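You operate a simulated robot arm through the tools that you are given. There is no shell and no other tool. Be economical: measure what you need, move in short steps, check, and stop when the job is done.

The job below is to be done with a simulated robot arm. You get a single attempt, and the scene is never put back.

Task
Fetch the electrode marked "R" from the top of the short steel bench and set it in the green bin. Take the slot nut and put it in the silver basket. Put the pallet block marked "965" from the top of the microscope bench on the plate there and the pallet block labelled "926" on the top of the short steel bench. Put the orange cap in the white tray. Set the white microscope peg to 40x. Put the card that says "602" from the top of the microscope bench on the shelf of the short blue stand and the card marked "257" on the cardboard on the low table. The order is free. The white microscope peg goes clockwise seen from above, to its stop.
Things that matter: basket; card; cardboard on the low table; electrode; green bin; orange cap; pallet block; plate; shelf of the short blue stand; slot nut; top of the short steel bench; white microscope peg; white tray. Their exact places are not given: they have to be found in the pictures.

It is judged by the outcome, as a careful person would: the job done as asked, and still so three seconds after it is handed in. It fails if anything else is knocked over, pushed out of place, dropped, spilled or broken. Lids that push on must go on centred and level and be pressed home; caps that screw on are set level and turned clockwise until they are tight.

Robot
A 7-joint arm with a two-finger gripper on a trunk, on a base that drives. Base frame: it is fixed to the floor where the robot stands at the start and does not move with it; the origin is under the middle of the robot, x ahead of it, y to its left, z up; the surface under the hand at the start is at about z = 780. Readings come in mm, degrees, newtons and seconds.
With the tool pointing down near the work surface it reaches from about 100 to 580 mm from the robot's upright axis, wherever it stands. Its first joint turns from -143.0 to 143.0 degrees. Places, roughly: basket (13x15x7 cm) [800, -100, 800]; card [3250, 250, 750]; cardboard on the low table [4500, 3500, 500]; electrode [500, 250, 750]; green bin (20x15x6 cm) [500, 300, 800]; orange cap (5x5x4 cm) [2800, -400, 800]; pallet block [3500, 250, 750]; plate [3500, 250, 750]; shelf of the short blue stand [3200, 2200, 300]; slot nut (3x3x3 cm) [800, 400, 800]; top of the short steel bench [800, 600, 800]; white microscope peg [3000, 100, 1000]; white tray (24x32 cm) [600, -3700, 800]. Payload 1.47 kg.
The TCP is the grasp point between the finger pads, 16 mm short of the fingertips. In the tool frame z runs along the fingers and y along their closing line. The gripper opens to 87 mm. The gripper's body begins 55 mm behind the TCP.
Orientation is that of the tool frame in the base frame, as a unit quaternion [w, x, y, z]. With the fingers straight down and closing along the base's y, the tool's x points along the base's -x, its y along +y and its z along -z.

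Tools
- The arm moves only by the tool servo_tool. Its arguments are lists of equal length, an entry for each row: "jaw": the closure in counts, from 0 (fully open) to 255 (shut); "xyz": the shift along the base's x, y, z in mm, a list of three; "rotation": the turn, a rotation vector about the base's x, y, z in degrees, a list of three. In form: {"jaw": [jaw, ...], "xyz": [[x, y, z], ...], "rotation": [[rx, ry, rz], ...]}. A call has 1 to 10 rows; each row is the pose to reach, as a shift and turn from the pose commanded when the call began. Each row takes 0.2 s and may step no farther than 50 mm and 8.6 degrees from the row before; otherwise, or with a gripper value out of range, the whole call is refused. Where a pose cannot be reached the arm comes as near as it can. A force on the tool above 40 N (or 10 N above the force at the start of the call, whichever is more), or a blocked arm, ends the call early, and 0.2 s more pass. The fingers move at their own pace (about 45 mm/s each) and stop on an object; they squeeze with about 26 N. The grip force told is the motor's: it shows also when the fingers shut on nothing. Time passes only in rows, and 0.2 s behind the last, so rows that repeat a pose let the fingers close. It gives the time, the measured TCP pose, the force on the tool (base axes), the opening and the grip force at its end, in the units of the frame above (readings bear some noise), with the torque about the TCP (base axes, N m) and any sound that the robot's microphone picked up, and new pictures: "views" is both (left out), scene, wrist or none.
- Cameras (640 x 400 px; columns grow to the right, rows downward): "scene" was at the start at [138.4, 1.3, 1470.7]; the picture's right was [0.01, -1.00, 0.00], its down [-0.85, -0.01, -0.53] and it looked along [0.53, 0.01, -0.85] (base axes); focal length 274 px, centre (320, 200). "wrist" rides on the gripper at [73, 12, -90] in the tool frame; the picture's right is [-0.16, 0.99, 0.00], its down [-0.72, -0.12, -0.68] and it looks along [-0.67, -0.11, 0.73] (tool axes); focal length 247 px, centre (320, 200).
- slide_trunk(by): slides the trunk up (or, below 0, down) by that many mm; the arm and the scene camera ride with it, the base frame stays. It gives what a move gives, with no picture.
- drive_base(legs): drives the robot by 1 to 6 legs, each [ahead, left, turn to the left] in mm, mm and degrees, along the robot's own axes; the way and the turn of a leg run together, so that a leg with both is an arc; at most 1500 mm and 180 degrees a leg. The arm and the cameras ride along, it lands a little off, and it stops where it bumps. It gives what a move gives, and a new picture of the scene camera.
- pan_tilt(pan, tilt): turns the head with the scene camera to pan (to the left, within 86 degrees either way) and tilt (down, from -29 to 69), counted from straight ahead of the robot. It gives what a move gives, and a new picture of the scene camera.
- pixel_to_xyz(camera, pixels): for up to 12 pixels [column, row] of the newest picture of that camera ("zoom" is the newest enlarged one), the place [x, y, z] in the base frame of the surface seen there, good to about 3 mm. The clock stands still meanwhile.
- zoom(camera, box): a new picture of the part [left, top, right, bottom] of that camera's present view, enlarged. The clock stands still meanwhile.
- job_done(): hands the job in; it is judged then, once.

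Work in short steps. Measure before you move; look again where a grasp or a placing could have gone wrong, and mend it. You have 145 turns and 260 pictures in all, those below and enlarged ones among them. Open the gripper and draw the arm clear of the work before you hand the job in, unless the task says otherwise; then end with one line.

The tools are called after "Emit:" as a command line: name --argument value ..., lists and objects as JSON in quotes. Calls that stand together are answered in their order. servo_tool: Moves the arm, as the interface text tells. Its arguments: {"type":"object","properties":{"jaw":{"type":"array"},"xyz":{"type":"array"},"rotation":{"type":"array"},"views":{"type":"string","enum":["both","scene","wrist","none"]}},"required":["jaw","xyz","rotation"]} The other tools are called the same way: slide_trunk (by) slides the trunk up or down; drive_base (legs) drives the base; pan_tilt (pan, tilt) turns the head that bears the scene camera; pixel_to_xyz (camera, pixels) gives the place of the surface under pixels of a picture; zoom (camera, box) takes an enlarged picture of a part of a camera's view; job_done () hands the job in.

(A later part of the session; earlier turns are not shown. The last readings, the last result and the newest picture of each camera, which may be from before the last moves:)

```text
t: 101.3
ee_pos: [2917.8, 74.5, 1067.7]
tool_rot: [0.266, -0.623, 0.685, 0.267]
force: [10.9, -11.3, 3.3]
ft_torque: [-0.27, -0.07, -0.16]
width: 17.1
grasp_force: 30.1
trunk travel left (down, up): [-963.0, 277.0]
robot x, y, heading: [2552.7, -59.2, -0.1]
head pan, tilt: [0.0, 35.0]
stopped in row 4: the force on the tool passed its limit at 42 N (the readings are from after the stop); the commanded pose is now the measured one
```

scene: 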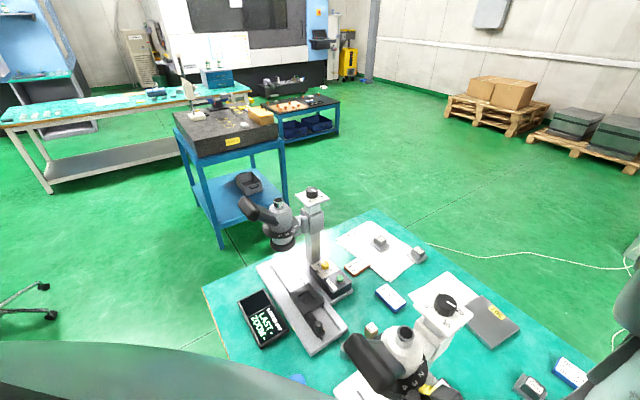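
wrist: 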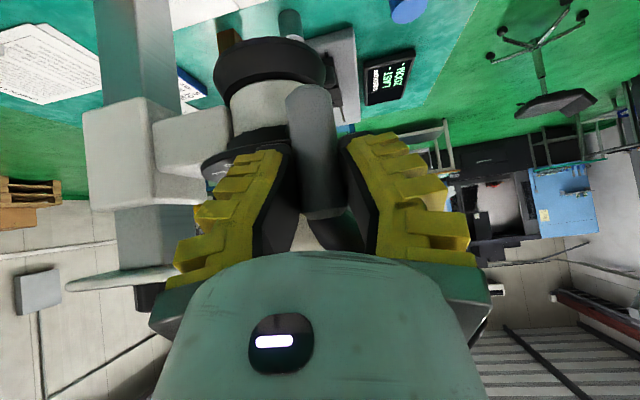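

Stop reached. I open and withdraw along the tool axis, then look at the peg.

Emit:
servo_tool --jaw '[150, 150, 150, 150, 150, 150, 150]' --xyz '[[0, 0, 0], [0, 0, 0], [0, -10, 10], [0, -25, 25], [0, -50, 50], [0, -80, 80], [0, -115, 90]]' --rotation '[[0, 0, 0], [0, 0, 0], [0, 0, 0], [0, 0, 0], [0, 0, 0], [0, 0, 0], [0, 0, 0]]' --views "wrist"

Emit:
zoom --camera "wrist" --box '[200, 50, 420, 190]'

```text
t: 102.9
ee_pos: [2913.5, -36.9, 1156.4]
tool_rot: [0.262, -0.623, 0.683, 0.275]
force: [-0.1, 0.8, -0.5]
ft_torque: [0.01, -0.01, -0.01]
width: 41.5
grasp_force: 4.3
trunk travel left (down, up): [-963.0, 277.0]
robot x, y, heading: [2549.9, -54.5, 0.0]
head pan, tilt: [0.0, 35.0]
```

wrist: 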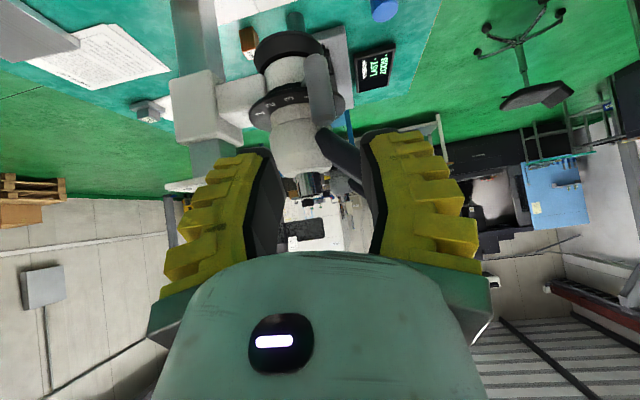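

```text
2.86 times, centred on (310, 120) of wrist
```

zoom: 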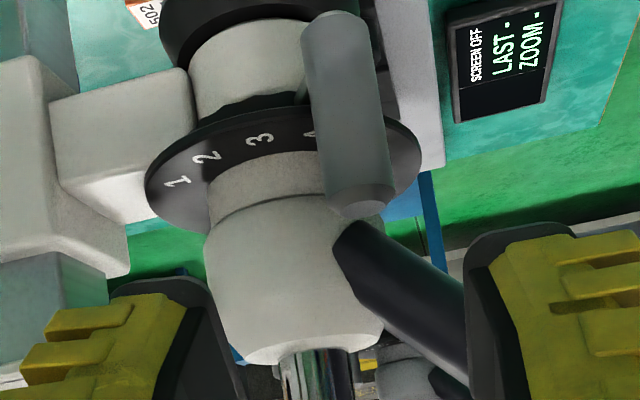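

The peg stands at 4 (40x). Next the orange cap: I level the tool and yaw it back while moving toward (2785,-361).

Emit:
servo_tool --jaw '[0, 0, 0, 0, 0, 0]' --xyz '[[0, -30, 0], [0, -60, 0], [0, -90, 0], [0, -120, 0], [0, -150, 0], [0, -180, 0]]' --rotation '[[-8, 0, 0], [-16, 0, 0], [-24, 0, 0], [-32, 0, 0], [-40, 0, 0], [-44, 0, 0]]' --views "none"

Emit:
servo_tool --jaw '[0, 0, 0, 0, 0, 0, 0, 0, 0, 0]' --xyz '[[-18, -14, -10], [-36, -28, -20], [-54, -42, -30], [-72, -56, -40], [-90, -70, -50], [-108, -84, -60], [-126, -98, -70], [-144, -112, -80], [-162, -126, -90], [-180, -140, -100]]' --rotation '[[0, 0, -8.5], [0, 0, -17], [0, 0, -25.5], [0, 0, -34], [0, 0, -42.5], [0, 0, -51], [0, 0, -59.5], [0, 0, -68], [0, 0, -76.5], [0, 0, -85]]' --views "wrist"

```text
t: 104.3
ee_pos: [2916.0, -219.6, 1157.5]
tool_rot: [0.01, -0.677, 0.736, -0.001]
force: [0.4, -0.1, 0.1]
ft_torque: [0.0, 0.02, 0.02]
width: 86.9
grasp_force: 0.1
out of reach, approached as far as the arm can: row 4, 5
trunk travel left (down, up): [-963.0, 277.0]
robot x, y, heading: [2553.3, -56.6, -0.0]
head pan, tilt: [0.0, 35.0]
```

```text
t: 106.5
ee_pos: [2732.3, -356.9, 1057.3]
tool_rot: [0.007, 0.001, 1.0, -0.008]
force: [-0.1, 0.8, 0.1]
ft_torque: [0.0, -0.03, 0.02]
width: 87.1
grasp_force: 0.0
trunk travel left (down, up): [-963.0, 277.0]
robot x, y, heading: [2553.5, -57.7, 0.0]
head pan, tilt: [0.0, 35.0]
```

wrist: 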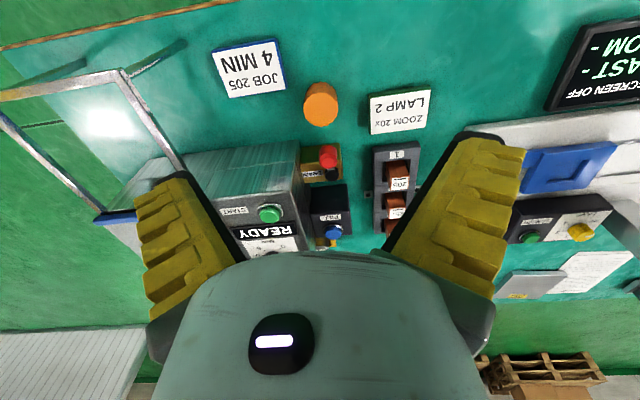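

Emit:
pixel_to_xyz --camera "wrist" --pixels '[[320, 90], [320, 105], [321, 120], [305, 105], [337, 105], [325, 150], [305, 165], [285, 75], [372, 110], [200, 165], [295, 150], [330, 190]]'

Emit:
zoom --camera "wrist" --box '[260, 60, 380, 140]'

```text
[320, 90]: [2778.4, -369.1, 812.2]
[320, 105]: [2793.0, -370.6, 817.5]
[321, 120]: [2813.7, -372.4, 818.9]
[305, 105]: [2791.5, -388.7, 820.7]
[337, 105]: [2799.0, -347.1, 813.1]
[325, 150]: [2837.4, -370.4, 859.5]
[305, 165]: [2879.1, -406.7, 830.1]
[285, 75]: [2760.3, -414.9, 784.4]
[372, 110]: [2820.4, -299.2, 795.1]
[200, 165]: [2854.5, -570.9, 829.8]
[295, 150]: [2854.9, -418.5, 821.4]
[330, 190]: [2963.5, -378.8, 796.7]
```

```text
5.00 times, centred on (320, 100) of wrist
```

zoom: 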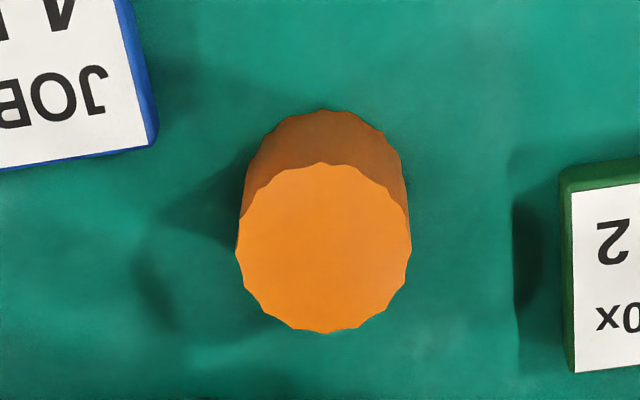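

Cap top centre ≈(2797,-370), Ø43. I descend with jaws at ~61 mm to clear the cards and the red knob.

Emit:
servo_tool --jaw '[90, 90, 90, 90, 90, 90, 90]' --xyz '[[20, -5, -40], [40, -10, -80], [61, -13, -120], [61, -14, -160], [61, -14, -200], [61, -14, -230], [61, -14, -249]]' --rotation '[[0, 0, 0], [0, 0, 0], [0, 0, 0], [0, 0, 0], [0, 0, 0], [0, 0, 0], [0, 0, 0]]' --views "wrist"

```text
t: 108.1
ee_pos: [2793.4, -351.0, 930.3]
tool_rot: [0.007, -0.001, 1.0, -0.009]
force: [0.3, -0.7, 0.1]
ft_torque: [0.04, 0.01, 0.01]
width: 61.1
grasp_force: 3.7
out of reach, approached as far as the arm can: row 3, 4, 5, 6, 7
trunk travel left (down, up): [-963.0, 277.0]
robot x, y, heading: [2551.2, -55.5, -0.1]
head pan, tilt: [0.0, 35.0]
```

wrist: 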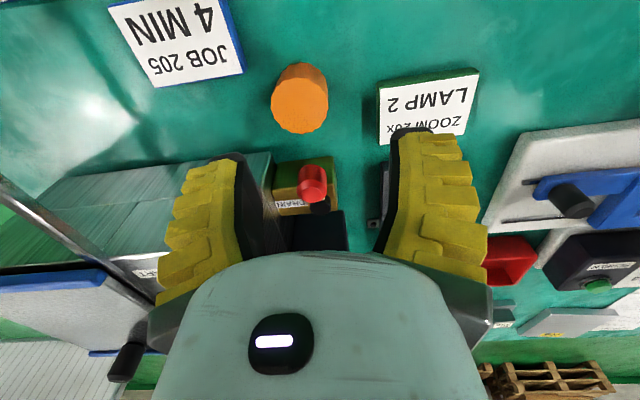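

The trunk is too high; I shift over, lower the trunk, then finish with the arm.

Emit:
servo_tool --jaw '[90, 90]' --xyz '[[0, 0, 40], [0, 0, 80]]' --rotation '[[0, 0, 0], [0, 0, 0]]' --views "none"

Emit:
slide_trunk --by -130

```text
t: 108.7
ee_pos: [2795.3, -351.8, 1010.2]
tool_rot: [0.009, 0.0, 1.0, -0.009]
force: [5.2, -4.4, 4.0]
ft_torque: [0.36, 0.39, 0.02]
width: 61.3
grasp_force: 3.4
trunk travel left (down, up): [-963.0, 277.0]
robot x, y, heading: [2551.6, -56.0, 0.0]
head pan, tilt: [0.0, 35.0]
```

```text
t: 110.3
ee_pos: [2792.5, -349.4, 880.8]
tool_rot: [0.007, 0.0, 1.0, -0.009]
force: [0.1, -0.5, 0.9]
ft_torque: [0.0, 0.0, -0.02]
width: 61.0
grasp_force: 3.1
trunk travel left (down, up): [-833.0, 407.0]
robot x, y, heading: [2553.0, -57.1, -0.1]
head pan, tilt: [0.0, 35.0]
```

Emit:
servo_tool --jaw '[90, 90, 90, 90]' --xyz '[[0, -10, 0], [1, -20.5, 0], [1, -20.5, -25], [1, -20.5, -40]]' --rotation '[[0, 0, 0], [0, 0, 0], [0, 0, 0], [0, 0, 0]]' --views "wrist"

```text
t: 111.3
ee_pos: [2794.7, -370.7, 839.4]
tool_rot: [0.007, -0.001, 1.0, -0.009]
force: [-0.7, 0.0, -0.3]
ft_torque: [-0.03, -0.03, 0.0]
width: 61.0
grasp_force: 3.4
trunk travel left (down, up): [-833.0, 407.0]
robot x, y, heading: [2547.8, -56.1, -0.3]
head pan, tilt: [0.0, 35.0]
```

wrist: 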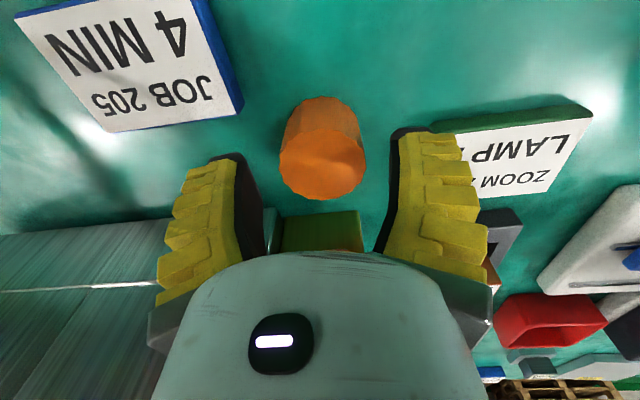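

Aligned. I descend 33 mm, close and lift slightly.

Emit:
servo_tool --jaw '[90, 90, 90, 255, 255, 255, 255, 255, 255]' --xyz '[[0, 0, -15], [0, 0, -28], [0, 0, -33], [0, 0, -33], [0, 0, -33], [0, 0, -33], [0, 0, -33], [0, 0, -20], [0, 0, 10]]' --rotation '[[0, 0, 0], [0, 0, 0], [0, 0, 0], [0, 0, 0], [0, 0, 0], [0, 0, 0], [0, 0, 0], [0, 0, 0], [0, 0, 0]]' --views "wrist"

```text
t: 113.3
ee_pos: [2797.5, -372.4, 853.1]
tool_rot: [0.009, 0.0, 1.0, -0.01]
force: [0.9, -1.9, -0.5]
ft_torque: [0.11, 0.11, 0.02]
width: 41.5
grasp_force: 25.9
out of reach, approached as far as the arm can: row 2, 3, 4, 5, 6, 7
trunk travel left (down, up): [-833.0, 407.0]
robot x, y, heading: [2551.5, -56.0, 0.1]
head pan, tilt: [0.0, 35.0]
```

wrist: 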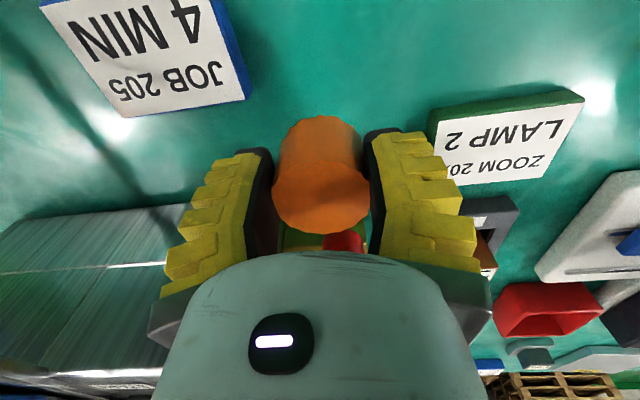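

Cap held (41.5 mm). I lift back and up.

Emit:
servo_tool --jaw '[255, 255, 255, 255, 255, 255]' --xyz '[[-5, 0, 30], [-15, 0, 65], [-25, 10, 105], [-30, 30, 145], [-30, 70, 165], [-30, 110, 175]]' --rotation '[[0, 0, 0], [0, 0, 0], [0, 0, 0], [0, 0, 0], [0, 0, 0], [0, 0, 0]]' --views "none"

Emit:
drive_base --legs '[[-550, 0, 0], [0, 0, -90]]'

```text
t: 114.7
ee_pos: [2766.3, -260.2, 1027.9]
tool_rot: [0.007, 0.0, 1.0, -0.009]
force: [0.3, -0.8, -0.3]
ft_torque: [0.0, 0.01, 0.0]
width: 41.3
grasp_force: 26.1
trunk travel left (down, up): [-833.0, 407.0]
robot x, y, heading: [2551.1, -58.8, -0.3]
head pan, tilt: [0.0, 35.0]
```

```text
t: 121.6
ee_pos: [1801.9, -272.4, 1026.2]
tool_rot: [-0.001, 0.703, 0.711, -0.011]
force: [-0.2, -0.7, -0.7]
ft_torque: [-0.04, 0.02, 0.02]
width: 41.1
grasp_force: 26.6
trunk travel left (down, up): [-833.0, 407.0]
robot x, y, heading: [2004.0, -57.9, -89.3]
head pan, tilt: [0.0, 35.0]
```

scene: 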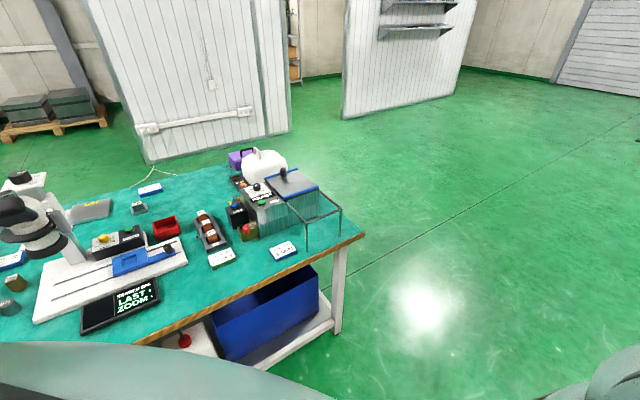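

Cap in hand, I take the corridor (y≈-800) back to x≈-150 and look toward the tray bench.

Emit:
drive_base --legs '[[740, 0, -0.7], [0, -1080, 0], [0, -1080, 0]]'

Emit:
drive_base --legs '[[0, 0, -45]]'

```text
t: 135.9
ee_pos: [-342.9, -1054.2, 1026.4]
tool_rot: [-0.001, 0.696, 0.718, -0.01]
force: [-0.8, -0.4, -0.2]
ft_torque: [-0.03, -0.01, 0.03]
width: 40.4
grasp_force: 25.9
trunk travel left (down, up): [-833.0, 407.0]
robot x, y, heading: [-145.6, -835.2, -88.4]
head pan, tilt: [0.0, 35.0]
```

scene: 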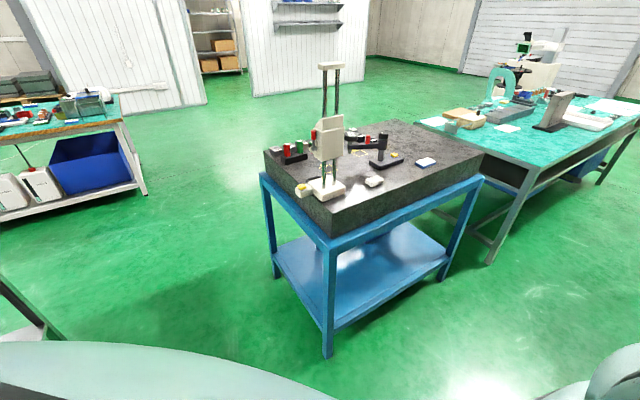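

```text
t: 138.4
ee_pos: [-439.2, -850.5, 1027.8]
tool_rot: [-0.005, 0.918, 0.397, -0.01]
force: [-0.1, 0.1, -0.4]
ft_torque: [-0.02, 0.03, 0.0]
width: 40.3
grasp_force: 26.2
trunk travel left (down, up): [-833.0, 407.0]
robot x, y, heading: [-146.2, -835.2, -133.3]
head pan, tilt: [0.0, 35.0]
```

scene: 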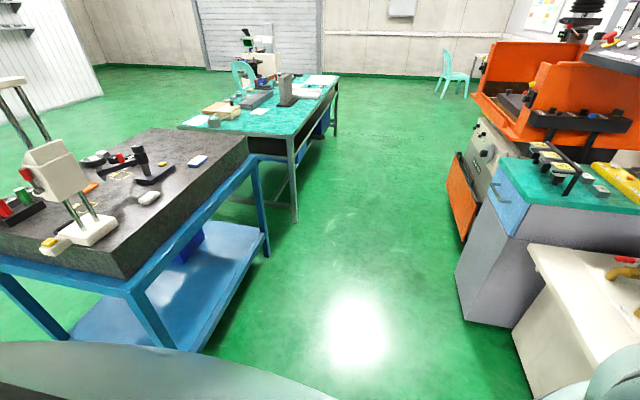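

I measure the aisle.

Emit:
pixel_to_xyz --camera "scene" --pixels '[[458, 290], [515, 325], [450, 170], [292, 215], [335, 130], [320, 90], [310, 95], [300, 88], [287, 100], [465, 95], [262, 250]]'

Emit:
zoom --camera "scene" --box '[230, 60, 350, 140]'

```text
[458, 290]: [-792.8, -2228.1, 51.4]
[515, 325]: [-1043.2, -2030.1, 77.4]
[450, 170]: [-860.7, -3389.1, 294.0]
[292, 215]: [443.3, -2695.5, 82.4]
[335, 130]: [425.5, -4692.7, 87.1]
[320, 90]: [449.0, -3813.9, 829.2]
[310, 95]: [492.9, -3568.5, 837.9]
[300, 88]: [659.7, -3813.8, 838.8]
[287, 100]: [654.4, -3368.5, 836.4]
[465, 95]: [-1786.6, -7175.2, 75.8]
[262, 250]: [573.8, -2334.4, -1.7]
```

```text
5.00 times, centred on (290, 100) of scene
```

zoom: 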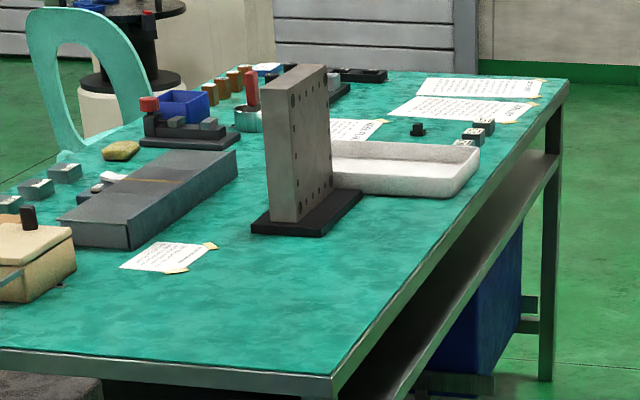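

Aisle is free around x=-150. I drive to (-150,-3700) and face the bench.

Emit:
drive_base --legs '[[0, 0, 43.3], [1430, 0, 0], [1430, 0, 0], [0, 0, 45]]'

```text
t: 156.3
ee_pos: [-219.9, -4000.0, 1027.4]
tool_rot: [0.004, 0.401, 0.916, -0.011]
force: [-0.3, 0.6, -0.5]
ft_torque: [0.05, -0.03, 0.01]
width: 39.8
grasp_force: 26.4
trunk travel left (down, up): [-833.0, 407.0]
robot x, y, heading: [-216.6, -3707.9, -47.5]
head pan, tilt: [0.0, 35.0]
```

scene: 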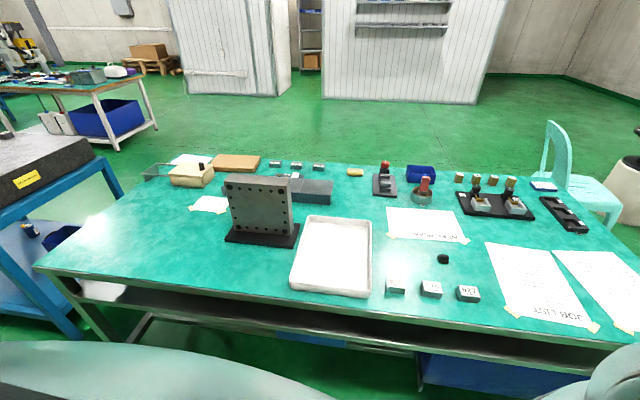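

Emit:
pixel_to_xyz --camera "scene" --pixels '[[295, 288], [368, 295], [370, 222], [308, 218], [332, 255], [300, 240], [395, 290], [330, 310], [230, 235], [60, 270]]'

```text
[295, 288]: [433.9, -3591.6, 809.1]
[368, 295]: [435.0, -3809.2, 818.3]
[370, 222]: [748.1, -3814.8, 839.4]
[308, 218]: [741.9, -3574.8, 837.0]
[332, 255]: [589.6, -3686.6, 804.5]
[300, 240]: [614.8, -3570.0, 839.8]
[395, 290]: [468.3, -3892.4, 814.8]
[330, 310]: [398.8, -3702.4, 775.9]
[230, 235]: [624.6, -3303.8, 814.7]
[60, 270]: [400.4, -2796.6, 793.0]
```

I face the bench and go ahead 300.

Emit:
drive_base --legs '[[0, 0, 47.5], [300, 0, 0]]'

Emit:
servo_tool --jaw '[255, 255, 255, 255, 255, 255, 255]' --xyz '[[35, 30, 0], [70, 60, -10], [105, 90, -20], [140, 120, -30], [175, 150, -40], [210, 180, -50], [245, 200, -60]]' --rotation '[[0, 0, 0], [0, 0, 0], [0, 0, 0], [0, 0, 0], [0, 0, 0], [0, 0, 0], [0, 0, 0]]' --views "wrist"

```text
t: 160.6
ee_pos: [300.5, -3902.8, 1027.7]
tool_rot: [0.007, -0.007, 1.0, -0.009]
force: [0.7, -0.7, -0.4]
ft_torque: [0.02, 0.02, 0.0]
width: 39.5
grasp_force: 26.2
trunk travel left (down, up): [-833.0, 407.0]
robot x, y, heading: [86.7, -3701.5, 0.6]
head pan, tilt: [0.0, 35.0]
```

scene: 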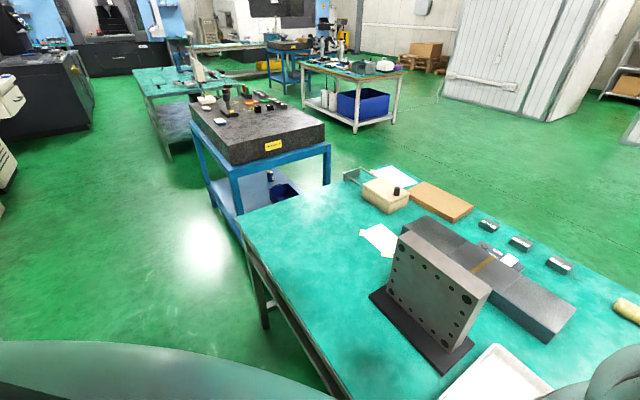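

```text
t: 162.2
ee_pos: [548.0, -3704.8, 967.6]
tool_rot: [0.007, -0.006, 1.0, -0.009]
force: [0.2, 0.4, -0.7]
ft_torque: [0.02, -0.01, -0.03]
width: 40.1
grasp_force: 26.3
out of reach, approached as far as the arm can: row 1, 2, 3, 4, 5
trunk travel left (down, up): [-833.0, 407.0]
robot x, y, heading: [85.7, -3704.7, 0.5]
head pan, tilt: [0.0, 35.0]
```

wrist: 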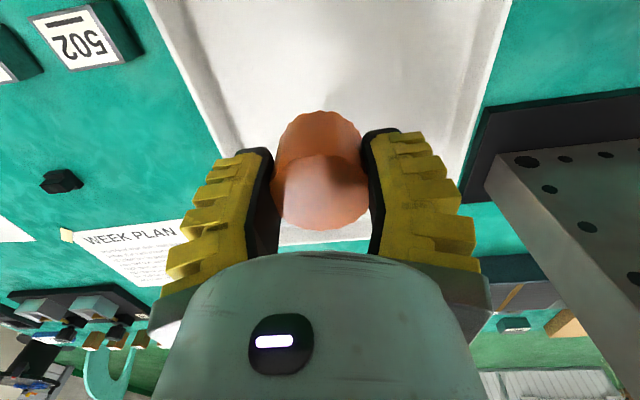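

Above the tray. I lower until contact.

Emit:
servo_tool --jaw '[255, 255, 255, 255, 255, 255, 255, 255, 255]' --xyz '[[0, 0, -40], [0, 0, -80], [0, 0, -110], [0, 0, -122], [0, 0, -128], [0, 0, -132], [0, 0, -136], [0, 0, -139], [0, 0, -142]]' --rotation '[[0, 0, 0], [0, 0, 0], [0, 0, 0], [0, 0, 0], [0, 0, 0], [0, 0, 0], [0, 0, 0], [0, 0, 0], [0, 0, 0]]' --views "wrist"

```text
t: 164.2
ee_pos: [547.8, -3703.9, 824.2]
tool_rot: [0.008, -0.007, 1.0, -0.008]
force: [-0.8, -1.0, 14.7]
ft_torque: [0.04, -0.05, 0.04]
width: 42.9
grasp_force: 25.2
trunk travel left (down, up): [-833.0, 407.0]
robot x, y, heading: [86.3, -3702.7, 0.7]
head pan, tilt: [0.0, 35.0]
```

wrist: 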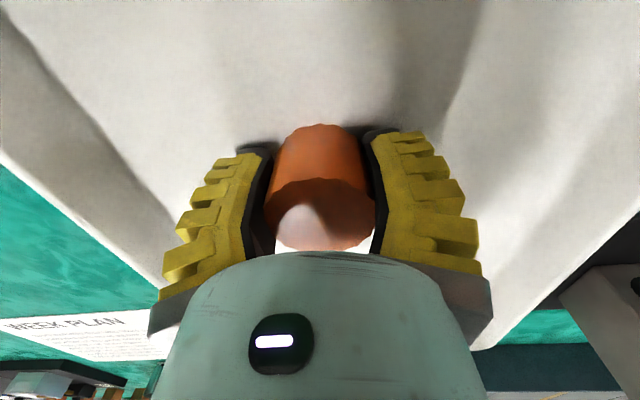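

Contact at 14.7 N. I release and rise.

Emit:
servo_tool --jaw '[150, 80, 40, 40, 40, 40, 0, 0]' --xyz '[[0, 0, 1], [0, 0, 2], [0, 0, 2], [0, 0, 30], [0, 0, 70], [0, 0, 115], [-40, 0, 140], [-80, 0, 150]]' --rotation '[[0, 0, 0], [0, 0, 0], [0, 0, 0], [0, 0, 0], [0, 0, 0], [0, 0, 0], [0, 0, 0], [0, 0, 0]]' --views "wrist"

```text
t: 166.0
ee_pos: [485.7, -3701.1, 971.1]
tool_rot: [0.007, -0.006, 1.0, -0.009]
force: [-0.6, 0.6, -0.4]
ft_torque: [-0.01, 0.04, -0.02]
width: 86.9
grasp_force: 0.2
out of reach, approached as far as the arm can: row 8
trunk travel left (down, up): [-833.0, 407.0]
robot x, y, heading: [84.5, -3701.1, 0.8]
head pan, tilt: [0.0, 35.0]
```

wrist: 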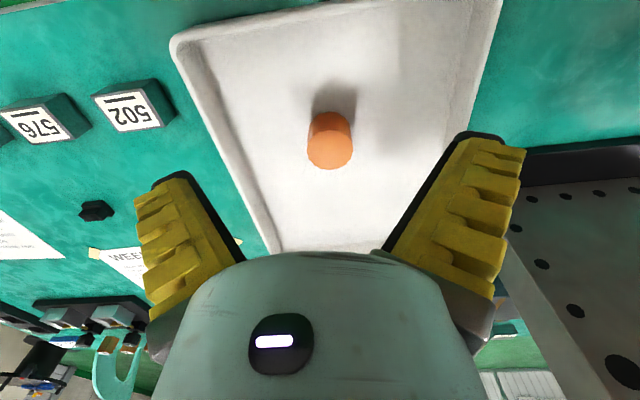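

The cap is in the tray. I return through the corridor to (2100,-800).

Emit:
drive_base --legs '[[-240, 0, -0.7], [0, 0, 90], [1450, 0, 0], [1450, 0, 0], [0, -1130, 0], [0, -1130, 0]]'

Emit:
drive_base --legs '[[0, 0, -100]]'

```text
t: 195.8
ee_pos: [2060.4, -359.4, 972.6]
tool_rot: [-0.011, 0.713, -0.701, 0.001]
force: [0.3, -0.5, 0.0]
ft_torque: [0.01, -0.01, -0.02]
width: 87.3
grasp_force: 0.1
trunk travel left (down, up): [-833.0, 407.0]
robot x, y, heading: [2061.3, -757.0, 90.9]
head pan, tilt: [0.0, 35.0]
```

scene: 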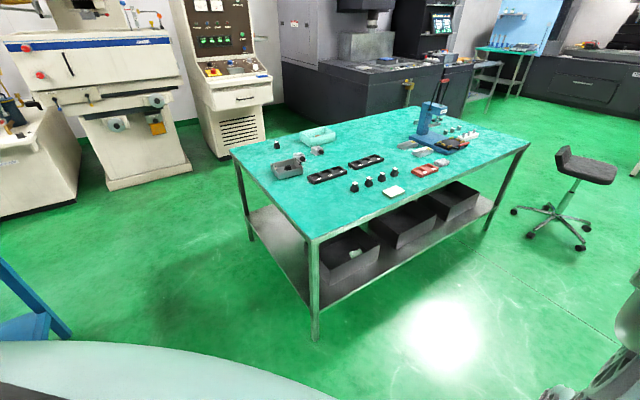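

```text
t: 200.5
ee_pos: [2456.5, -832.1, 971.8]
tool_rot: [0.007, 0.087, 0.996, -0.009]
force: [0.2, 0.6, 0.7]
ft_torque: [0.02, -0.01, -0.02]
width: 86.8
grasp_force: 0.0
trunk travel left (down, up): [-833.0, 407.0]
robot x, y, heading: [2061.1, -758.7, -9.8]
head pan, tilt: [0.0, 35.0]
```

scene: 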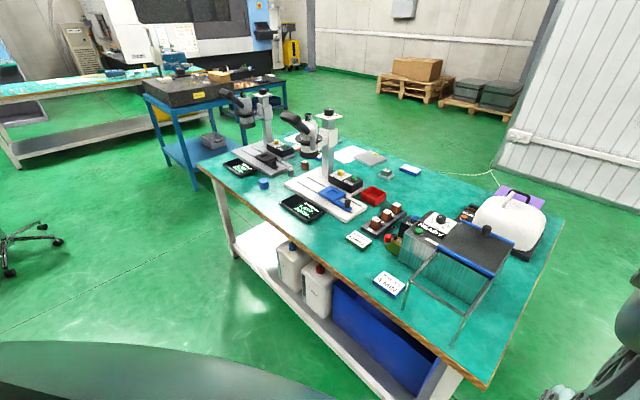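

I measure the room behind the bench and the blue stands.

Emit:
pixel_to_xyz --camera "scene" --pixels '[[505, 168], [620, 205], [440, 140], [385, 95], [195, 185], [160, 150], [240, 145], [287, 115], [215, 85], [190, 95], [215, 140], [360, 130]]'

Emit:
zoom --camera "scene" --box '[130, 50, 310, 200]'

```text
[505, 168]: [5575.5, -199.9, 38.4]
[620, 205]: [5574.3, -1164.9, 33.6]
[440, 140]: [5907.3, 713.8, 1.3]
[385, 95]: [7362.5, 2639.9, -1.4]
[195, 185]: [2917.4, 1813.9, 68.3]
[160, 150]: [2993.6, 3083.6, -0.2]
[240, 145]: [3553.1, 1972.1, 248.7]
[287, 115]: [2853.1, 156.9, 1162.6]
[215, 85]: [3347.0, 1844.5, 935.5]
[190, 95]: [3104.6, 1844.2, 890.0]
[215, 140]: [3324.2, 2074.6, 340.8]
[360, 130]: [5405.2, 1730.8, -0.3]
```

```text
2.67 times, centred on (220, 125) of scene
```

zoom: 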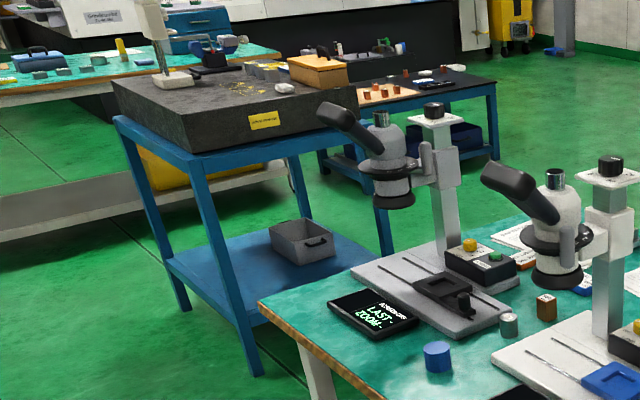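

Behind the bench there is ample room. I drive around its right end to the back and face it (heading 180).

Emit:
drive_base --legs '[[0, 0, 9.8], [0, -420, 0], [1000, 0, 0], [1000, 0, 0], [0, 1250, 0], [0, 0, 130]]'

Emit:
pan_tilt --pan 0 --tilt 40

```text
t: 224.6
ee_pos: [3775.6, 365.1, 972.1]
tool_rot: [-0.011, 0.913, -0.407, -0.002]
force: [0.5, 0.3, -0.6]
ft_torque: [-0.03, 0.0, -0.01]
width: 86.9
grasp_force: 0.1
trunk travel left (down, up): [-833.0, 407.0]
robot x, y, heading: [4041.9, 68.0, 131.9]
head pan, tilt: [0.0, 35.0]
```

scene: 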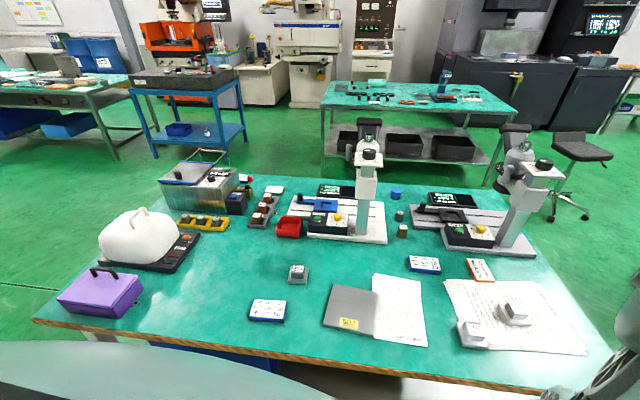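

```text
t: 225.3
ee_pos: [3776.3, 364.9, 971.4]
tool_rot: [-0.01, 0.913, -0.408, -0.003]
force: [0.4, 0.1, -0.2]
ft_torque: [-0.01, 0.02, -0.03]
width: 87.1
grasp_force: 0.0
trunk travel left (down, up): [-833.0, 407.0]
robot x, y, heading: [4042.1, 65.0, 131.8]
head pan, tilt: [0.0, 40.0]
```

scene: 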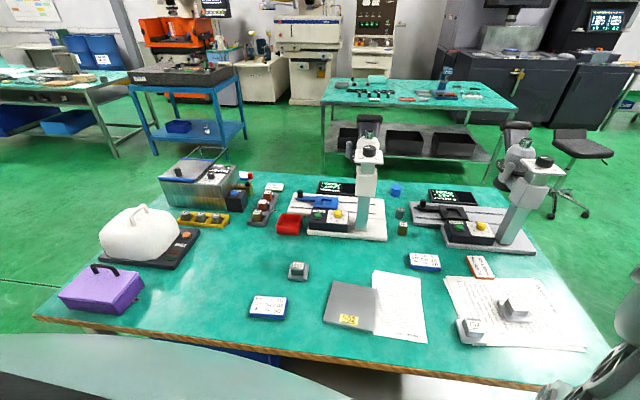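

Very good view. I enlarge and measure the blocks, cards and plate.

Emit:
zoom --camera "scene" --box '[240, 240, 400, 340]'

Emit:
zoom --camera "scene" --box '[400, 240, 560, 350]'

Emit:
pixel_to_xyz --camera "scene" --pixels '[[298, 266], [298, 277], [333, 284], [376, 293], [322, 324], [373, 332], [251, 318], [284, 320], [287, 299], [256, 297], [268, 307], [350, 305]]'

Emit:
pixel_to_xyz --camera "scene" --pixels '[[514, 305], [515, 313], [471, 325], [475, 337], [424, 262], [410, 268], [440, 270], [412, 256], [435, 257], [370, 350], [60, 322], [590, 390]]'

```text
4.00 times, centred on (320, 290) of scene
```

zoom: 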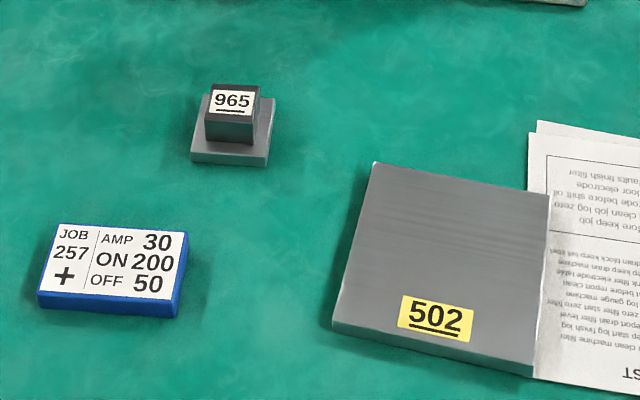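

```text
3.64 times, centred on (480, 295) of scene
```

zoom: 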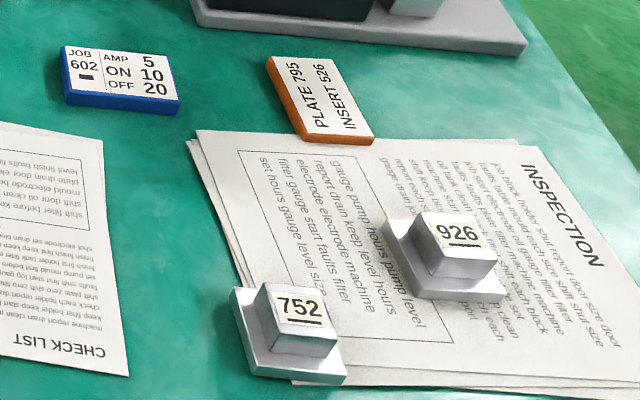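

```text
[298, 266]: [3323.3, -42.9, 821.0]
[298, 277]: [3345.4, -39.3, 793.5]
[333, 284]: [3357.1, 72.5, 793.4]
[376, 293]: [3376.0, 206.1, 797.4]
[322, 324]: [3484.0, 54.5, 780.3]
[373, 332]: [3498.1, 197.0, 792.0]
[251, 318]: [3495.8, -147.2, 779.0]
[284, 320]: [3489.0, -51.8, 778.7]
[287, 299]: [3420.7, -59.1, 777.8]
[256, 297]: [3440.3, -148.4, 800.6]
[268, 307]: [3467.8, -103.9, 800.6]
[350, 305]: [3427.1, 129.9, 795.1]
```

```text
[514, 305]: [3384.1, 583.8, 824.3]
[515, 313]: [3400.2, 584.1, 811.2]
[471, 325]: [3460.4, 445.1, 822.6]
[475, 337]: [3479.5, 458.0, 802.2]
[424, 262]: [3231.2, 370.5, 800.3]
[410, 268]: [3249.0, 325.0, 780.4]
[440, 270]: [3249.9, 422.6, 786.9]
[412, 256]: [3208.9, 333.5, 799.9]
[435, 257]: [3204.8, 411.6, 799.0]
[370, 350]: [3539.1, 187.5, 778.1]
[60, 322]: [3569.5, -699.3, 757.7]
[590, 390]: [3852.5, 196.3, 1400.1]
```

I face the bench squarely and close in.

Emit:
drive_base --legs '[[0, 0, 48], [230, 0, 0]]'

Emit:
servo_tool --jaw '[0, 0, 0]' --xyz '[[0, -40, 0], [0, -80, -10], [0, -107, -20]]' --rotation '[[0, 0, 0], [0, 0, 0], [0, 0, 0]]' --views "wrist"

```text
t: 229.2
ee_pos: [3410.5, 66.0, 972.4]
tool_rot: [-0.009, 1.0, 0.003, -0.006]
force: [-0.4, 0.2, -0.2]
ft_torque: [0.02, -0.03, -0.01]
width: 87.1
grasp_force: 0.1
trunk travel left (down, up): [-833.0, 407.0]
robot x, y, heading: [3807.5, 64.0, -179.6]
head pan, tilt: [0.0, 40.0]
```

scene: 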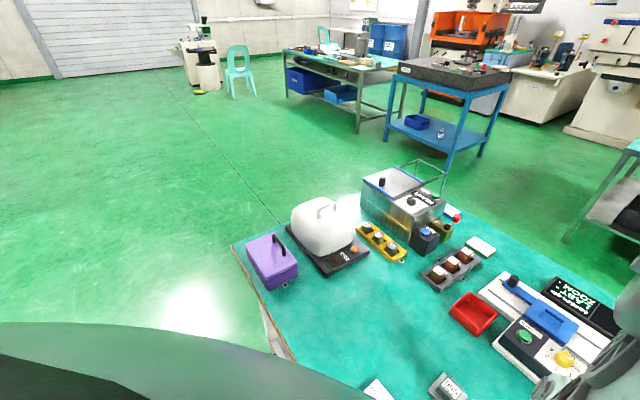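

```text
t: 230.0
ee_pos: [3410.3, -42.5, 951.8]
tool_rot: [-0.007, 1.0, 0.002, -0.007]
force: [-0.3, 0.7, 0.0]
ft_torque: [-0.01, 0.01, 0.0]
width: 86.9
grasp_force: 0.0
trunk travel left (down, up): [-833.0, 407.0]
robot x, y, heading: [3810.0, 64.1, -179.7]
head pan, tilt: [0.0, 40.0]
```

wrist: 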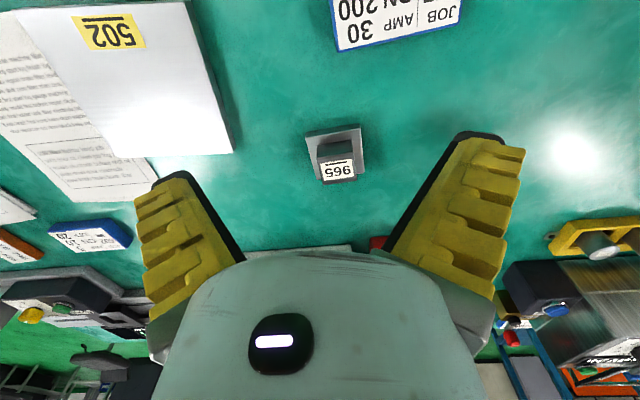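

Emit:
zoom --camera "wrist" --box '[280, 110, 400, 190]'

Emit:
pixel_to_xyz --camera "wrist" --pixels '[[320, 163], [355, 161], [323, 182], [358, 179], [338, 170], [308, 138], [358, 128]]'

```text
5.00 times, centred on (340, 150) of wrist
```

zoom: 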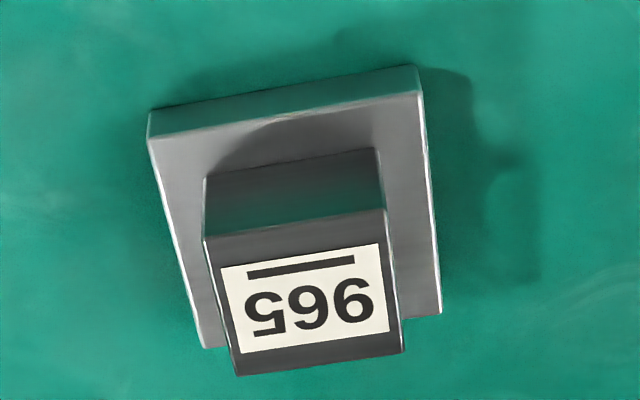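

```text
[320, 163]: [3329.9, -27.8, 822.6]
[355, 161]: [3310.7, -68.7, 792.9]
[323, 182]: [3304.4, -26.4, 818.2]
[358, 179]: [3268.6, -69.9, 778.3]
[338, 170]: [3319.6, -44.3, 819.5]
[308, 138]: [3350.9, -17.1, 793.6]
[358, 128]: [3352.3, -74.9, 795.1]
```

Upper block ≈30 mm across y, centre (3317,-44), shoulder z 794. I descend to TCP z≈817 and grip.

Emit:
servo_tool --jaw '[60, 60, 60, 60, 60, 60]' --xyz '[[-40, -1, 0], [-80, -1, -15], [-92, -1, -55], [-92, -1, -95], [-92, -1, -120], [-92, -1, -134]]' --rotation '[[0, 0, 0], [0, 0, 0], [0, 0, 0], [0, 0, 0], [0, 0, 0], [0, 0, 0]]' --views "wrist"

Emit:
servo_tool --jaw '[160, 220, 255, 255, 255, 255]' --xyz '[[0, 0, 0], [0, 0, 0], [0, 0, 0], [0, 0, 0], [0, 0, 0], [0, 0, 0]]' --rotation '[[0, 0, 0], [0, 0, 0], [0, 0, 0], [0, 0, 0], [0, 0, 0], [0, 0, 0]]' --views "wrist"

```text
t: 231.4
ee_pos: [3317.3, -42.3, 818.9]
tool_rot: [-0.008, 1.0, 0.003, -0.006]
force: [-0.8, -0.1, 0.3]
ft_torque: [-0.02, 0.0, -0.02]
width: 70.7
grasp_force: 2.6
trunk travel left (down, up): [-833.0, 407.0]
robot x, y, heading: [3806.1, 66.5, -179.8]
head pan, tilt: [0.0, 40.0]
```

wrist: 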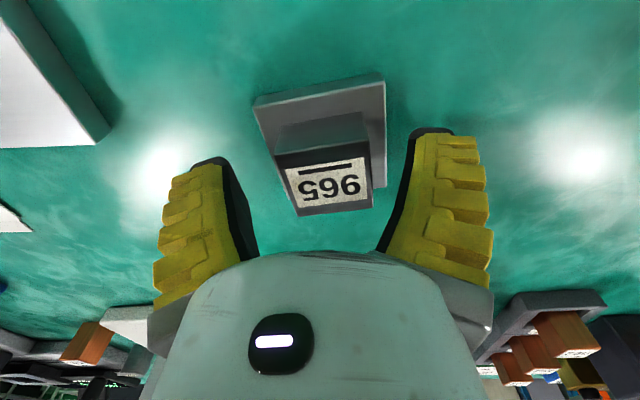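

```text
t: 232.8
ee_pos: [3318.2, -41.7, 817.7]
tool_rot: [-0.008, 1.0, 0.003, -0.007]
force: [4.4, -1.1, 12.4]
ft_torque: [-0.02, -0.13, 0.09]
width: 36.5
grasp_force: 25.9
trunk travel left (down, up): [-833.0, 407.0]
robot x, y, heading: [3813.8, 67.2, -179.8]
head pan, tilt: [0.0, 40.0]
```

wrist: 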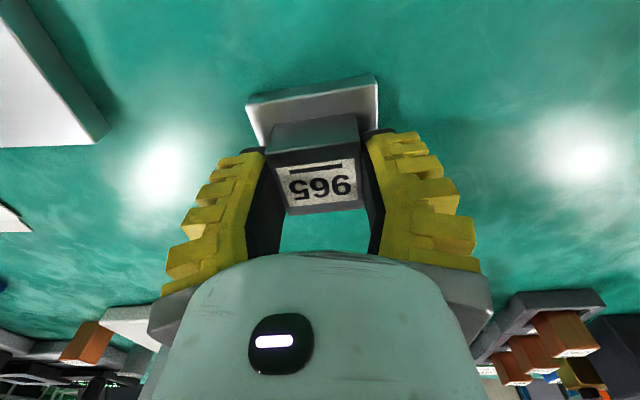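

Gripped. I lift, carry over the plate centre (3427,130) and lower to contact (~z 834).

Emit:
servo_tool --jaw '[255, 255, 255, 255, 255, 255, 255, 255, 255]' --xyz '[[0, 0, 10], [0, 0, 30], [0, 0, 60], [20, 35, 80], [45, 70, 80], [70, 105, 80], [90, 140, 80], [109, 172, 80], [109, 172, 60]]' --rotation '[[0, 0, 0], [0, 0, 0], [0, 0, 0], [0, 0, 0], [0, 0, 0], [0, 0, 0], [0, 0, 0], [0, 0, 0], [0, 0, 0]]' --views "wrist"

```text
t: 234.8
ee_pos: [3428.4, 131.5, 877.2]
tool_rot: [-0.008, 1.0, 0.003, -0.007]
force: [0.2, 0.5, -5.1]
ft_torque: [0.0, 0.02, 0.01]
width: 34.5
grasp_force: 26.1
trunk travel left (down, up): [-833.0, 407.0]
robot x, y, heading: [3809.0, 63.4, -179.6]
head pan, tilt: [0.0, 40.0]
```

wrist: 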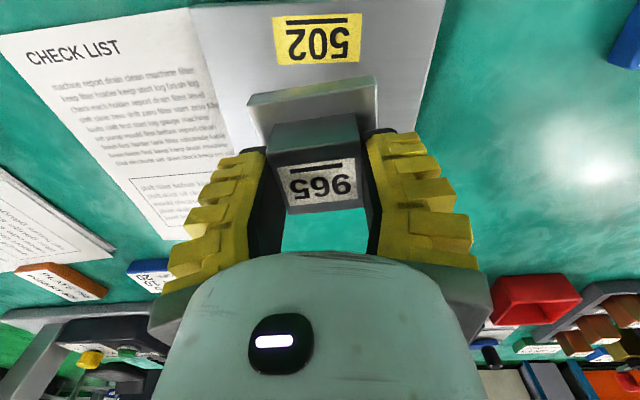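

Emit:
servo_tool --jaw '[255, 255, 255, 255, 255, 255]' --xyz '[[0, 0, -22], [0, 0, -33], [0, 0, -38], [0, 0, -41], [0, 0, -43], [0, 0, -45]]' --rotation '[[0, 0, 0], [0, 0, 0], [0, 0, 0], [0, 0, 0], [0, 0, 0], [0, 0, 0]]' --views "none"

```text
t: 236.2
ee_pos: [3426.5, 130.4, 832.8]
tool_rot: [-0.008, 1.0, 0.003, -0.007]
force: [3.4, -1.7, 12.5]
ft_torque: [-0.02, -0.09, -0.05]
width: 35.9
grasp_force: 25.8
trunk travel left (down, up): [-833.0, 407.0]
robot x, y, heading: [3808.9, 66.3, -179.8]
head pan, tilt: [0.0, 40.0]
```

Contact. I release and rise, checking the block.

Emit:
servo_tool --jaw '[180, 120, 80, 80, 80, 0, 0]' --xyz '[[0, 0, 1], [0, 0, 1], [0, 0, 1], [0, 0, 25], [0, 0, 60], [0, 0, 100], [0, 0, 130]]' --rotation '[[0, 0, 0], [0, 0, 0], [0, 0, 0], [0, 0, 0], [0, 0, 0], [0, 0, 0], [0, 0, 0]]' --views "wrist"

```text
t: 237.8
ee_pos: [3426.0, 131.3, 963.9]
tool_rot: [-0.009, 1.0, 0.003, -0.006]
force: [0.2, 0.1, 0.1]
ft_torque: [-0.02, -0.01, 0.01]
width: 86.9
grasp_force: 0.0
trunk travel left (down, up): [-833.0, 407.0]
robot x, y, heading: [3811.7, 64.6, -179.7]
head pan, tilt: [0.0, 40.0]
```

wrist: 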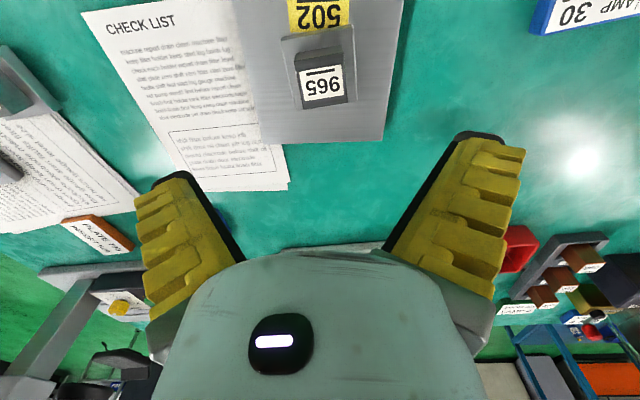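

965 rests on the plate. Next card 602 at ≈(3228,372): I shift the base and look at it from above.

Emit:
drive_base --legs '[[70, -300, 0]]'

Emit:
servo_tool --jaw '[0, 0, 0]' --xyz '[[-30, -20, 10], [-60, -40, 20], [-80, -60, 20]]' --rotation '[[0, 0, 0], [0, 0, 0], [0, 0, 0]]' --views "wrist"

```text
t: 239.9
ee_pos: [3354.9, 432.1, 962.8]
tool_rot: [-0.009, 1.0, 0.0, -0.007]
force: [0.4, -0.3, -0.7]
ft_torque: [0.0, -0.01, -0.01]
width: 87.0
grasp_force: 0.0
trunk travel left (down, up): [-833.0, 407.0]
robot x, y, heading: [3738.7, 363.5, 180.0]
head pan, tilt: [0.0, 40.0]
```

scene: 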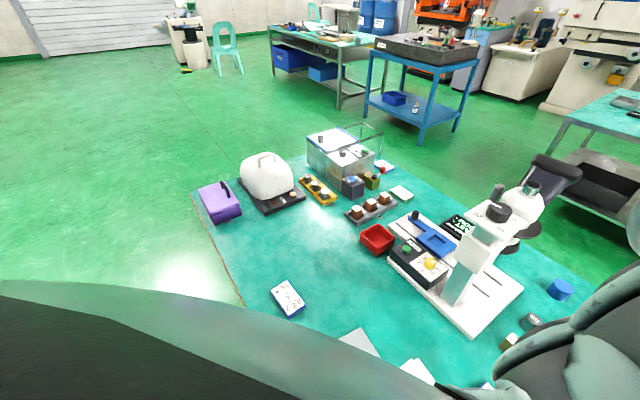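

```text
t: 240.7
ee_pos: [3276.4, 371.0, 984.5]
tool_rot: [-0.009, 1.0, 0.0, -0.006]
force: [0.6, 0.7, 0.3]
ft_torque: [0.01, -0.02, 0.01]
width: 87.2
grasp_force: 0.1
trunk travel left (down, up): [-833.0, 407.0]
robot x, y, heading: [3737.7, 360.4, 180.1]
head pan, tilt: [0.0, 40.0]
```

wrist: 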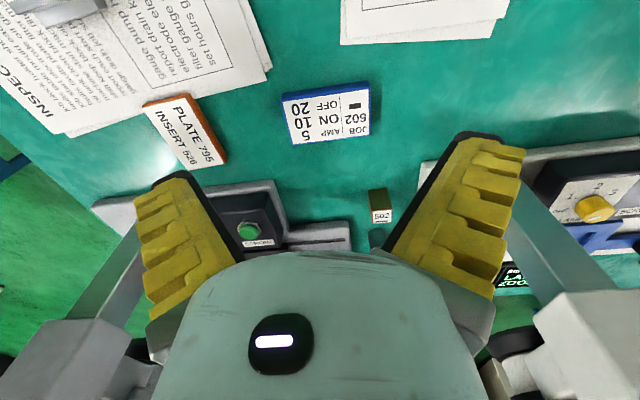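

Emit:
pixel_to_xyz --camera "wrist" --pixels '[[285, 99], [366, 84], [291, 142], [368, 133], [328, 115], [376, 210], [230, 150]]'

```text
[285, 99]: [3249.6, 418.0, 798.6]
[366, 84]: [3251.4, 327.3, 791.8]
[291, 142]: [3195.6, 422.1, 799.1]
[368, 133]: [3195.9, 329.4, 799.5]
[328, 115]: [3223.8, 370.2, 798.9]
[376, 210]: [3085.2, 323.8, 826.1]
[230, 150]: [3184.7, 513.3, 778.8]
```

Card 602: x 3195–3250, y 328–421, z 779–799. I must close across x, so I yaw the tool 90°.

Emit:
servo_tool --jaw '[0, 0, 0, 0, 0, 0, 0, 0, 0, 0]' --xyz '[[-5, 0, -5], [-10, 0, -10], [-15, 0, -15], [-20, 0, -20], [-25, 0, -25], [-30, 0, -30], [-35, 1, -35], [-40, 2, -40], [-45, 3, -45], [-53, 4, -50]]' --rotation '[[0, 0, 8.6], [0, 0, 17.2], [0, 0, 25.8], [0, 0, 34.4], [0, 0, 43], [0, 0, 51.6], [0, 0, 60.2], [0, 0, 68.8], [0, 0, 77.4], [0, 0, 86]]' --views "none"

Emit:
servo_tool --jaw '[0, 0, 0]' --xyz '[[0, 0, -20], [0, 0, -50], [0, 0, -80]]' --rotation '[[0, 0, 4], [0, 0, 4], [0, 0, 4]]' --views "wrist"

```text
t: 242.9
ee_pos: [3221.4, 373.9, 933.2]
tool_rot: [-0.001, 0.73, 0.684, -0.01]
force: [-0.7, 0.3, 0.5]
ft_torque: [0.0, -0.04, 0.01]
width: 87.1
grasp_force: 0.0
trunk travel left (down, up): [-833.0, 407.0]
robot x, y, heading: [3740.6, 360.4, 180.0]
head pan, tilt: [0.0, 40.0]
```

```text
t: 243.7
ee_pos: [3222.3, 373.9, 853.6]
tool_rot: [-0.001, 0.706, 0.708, -0.01]
force: [0.8, 0.5, -0.2]
ft_torque: [-0.03, 0.0, 0.0]
width: 87.2
grasp_force: 0.1
trunk travel left (down, up): [-833.0, 407.0]
robot x, y, heading: [3741.3, 365.0, 179.9]
head pan, tilt: [0.0, 40.0]
```

wrist: 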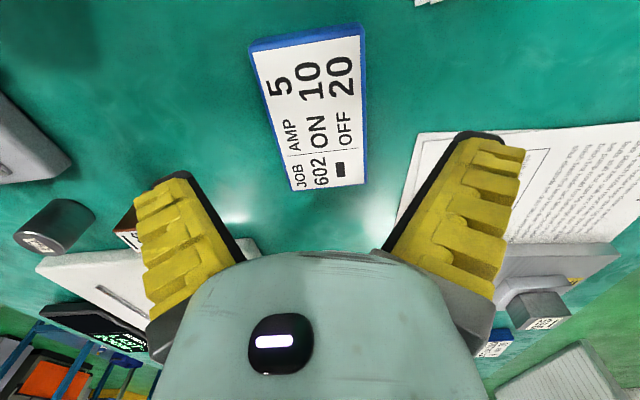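

Well lined up. I lower to z≈800, close, and lift a little.

Emit:
servo_tool --jaw '[0, 0, 0, 160, 255, 255, 255, 255, 255, 255]' --xyz '[[0, 0, -25], [0, 0, -45], [0, 0, -54], [0, 0, -54], [0, 0, -54], [0, 0, -54], [0, 0, -54], [0, 0, -54], [0, 0, -45], [0, 0, -10]]' --rotation '[[0, 0, 0], [0, 0, 0], [0, 0, 0], [0, 0, 0], [0, 0, 0], [0, 0, 0], [0, 0, 0], [0, 0, 0], [0, 0, 0], [0, 0, 0]]' --views "wrist"

```text
t: 245.9
ee_pos: [3221.9, 374.5, 842.8]
tool_rot: [-0.002, 0.705, 0.709, -0.011]
force: [-1.1, -1.4, -1.0]
ft_torque: [0.03, -0.05, -0.03]
width: 56.3
grasp_force: 25.8
trunk travel left (down, up): [-833.0, 407.0]
robot x, y, heading: [3735.3, 363.7, -180.2]
head pan, tilt: [0.0, 40.0]
```

wrist: 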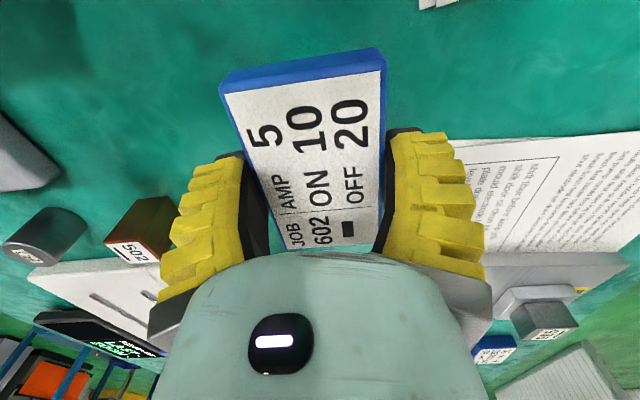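

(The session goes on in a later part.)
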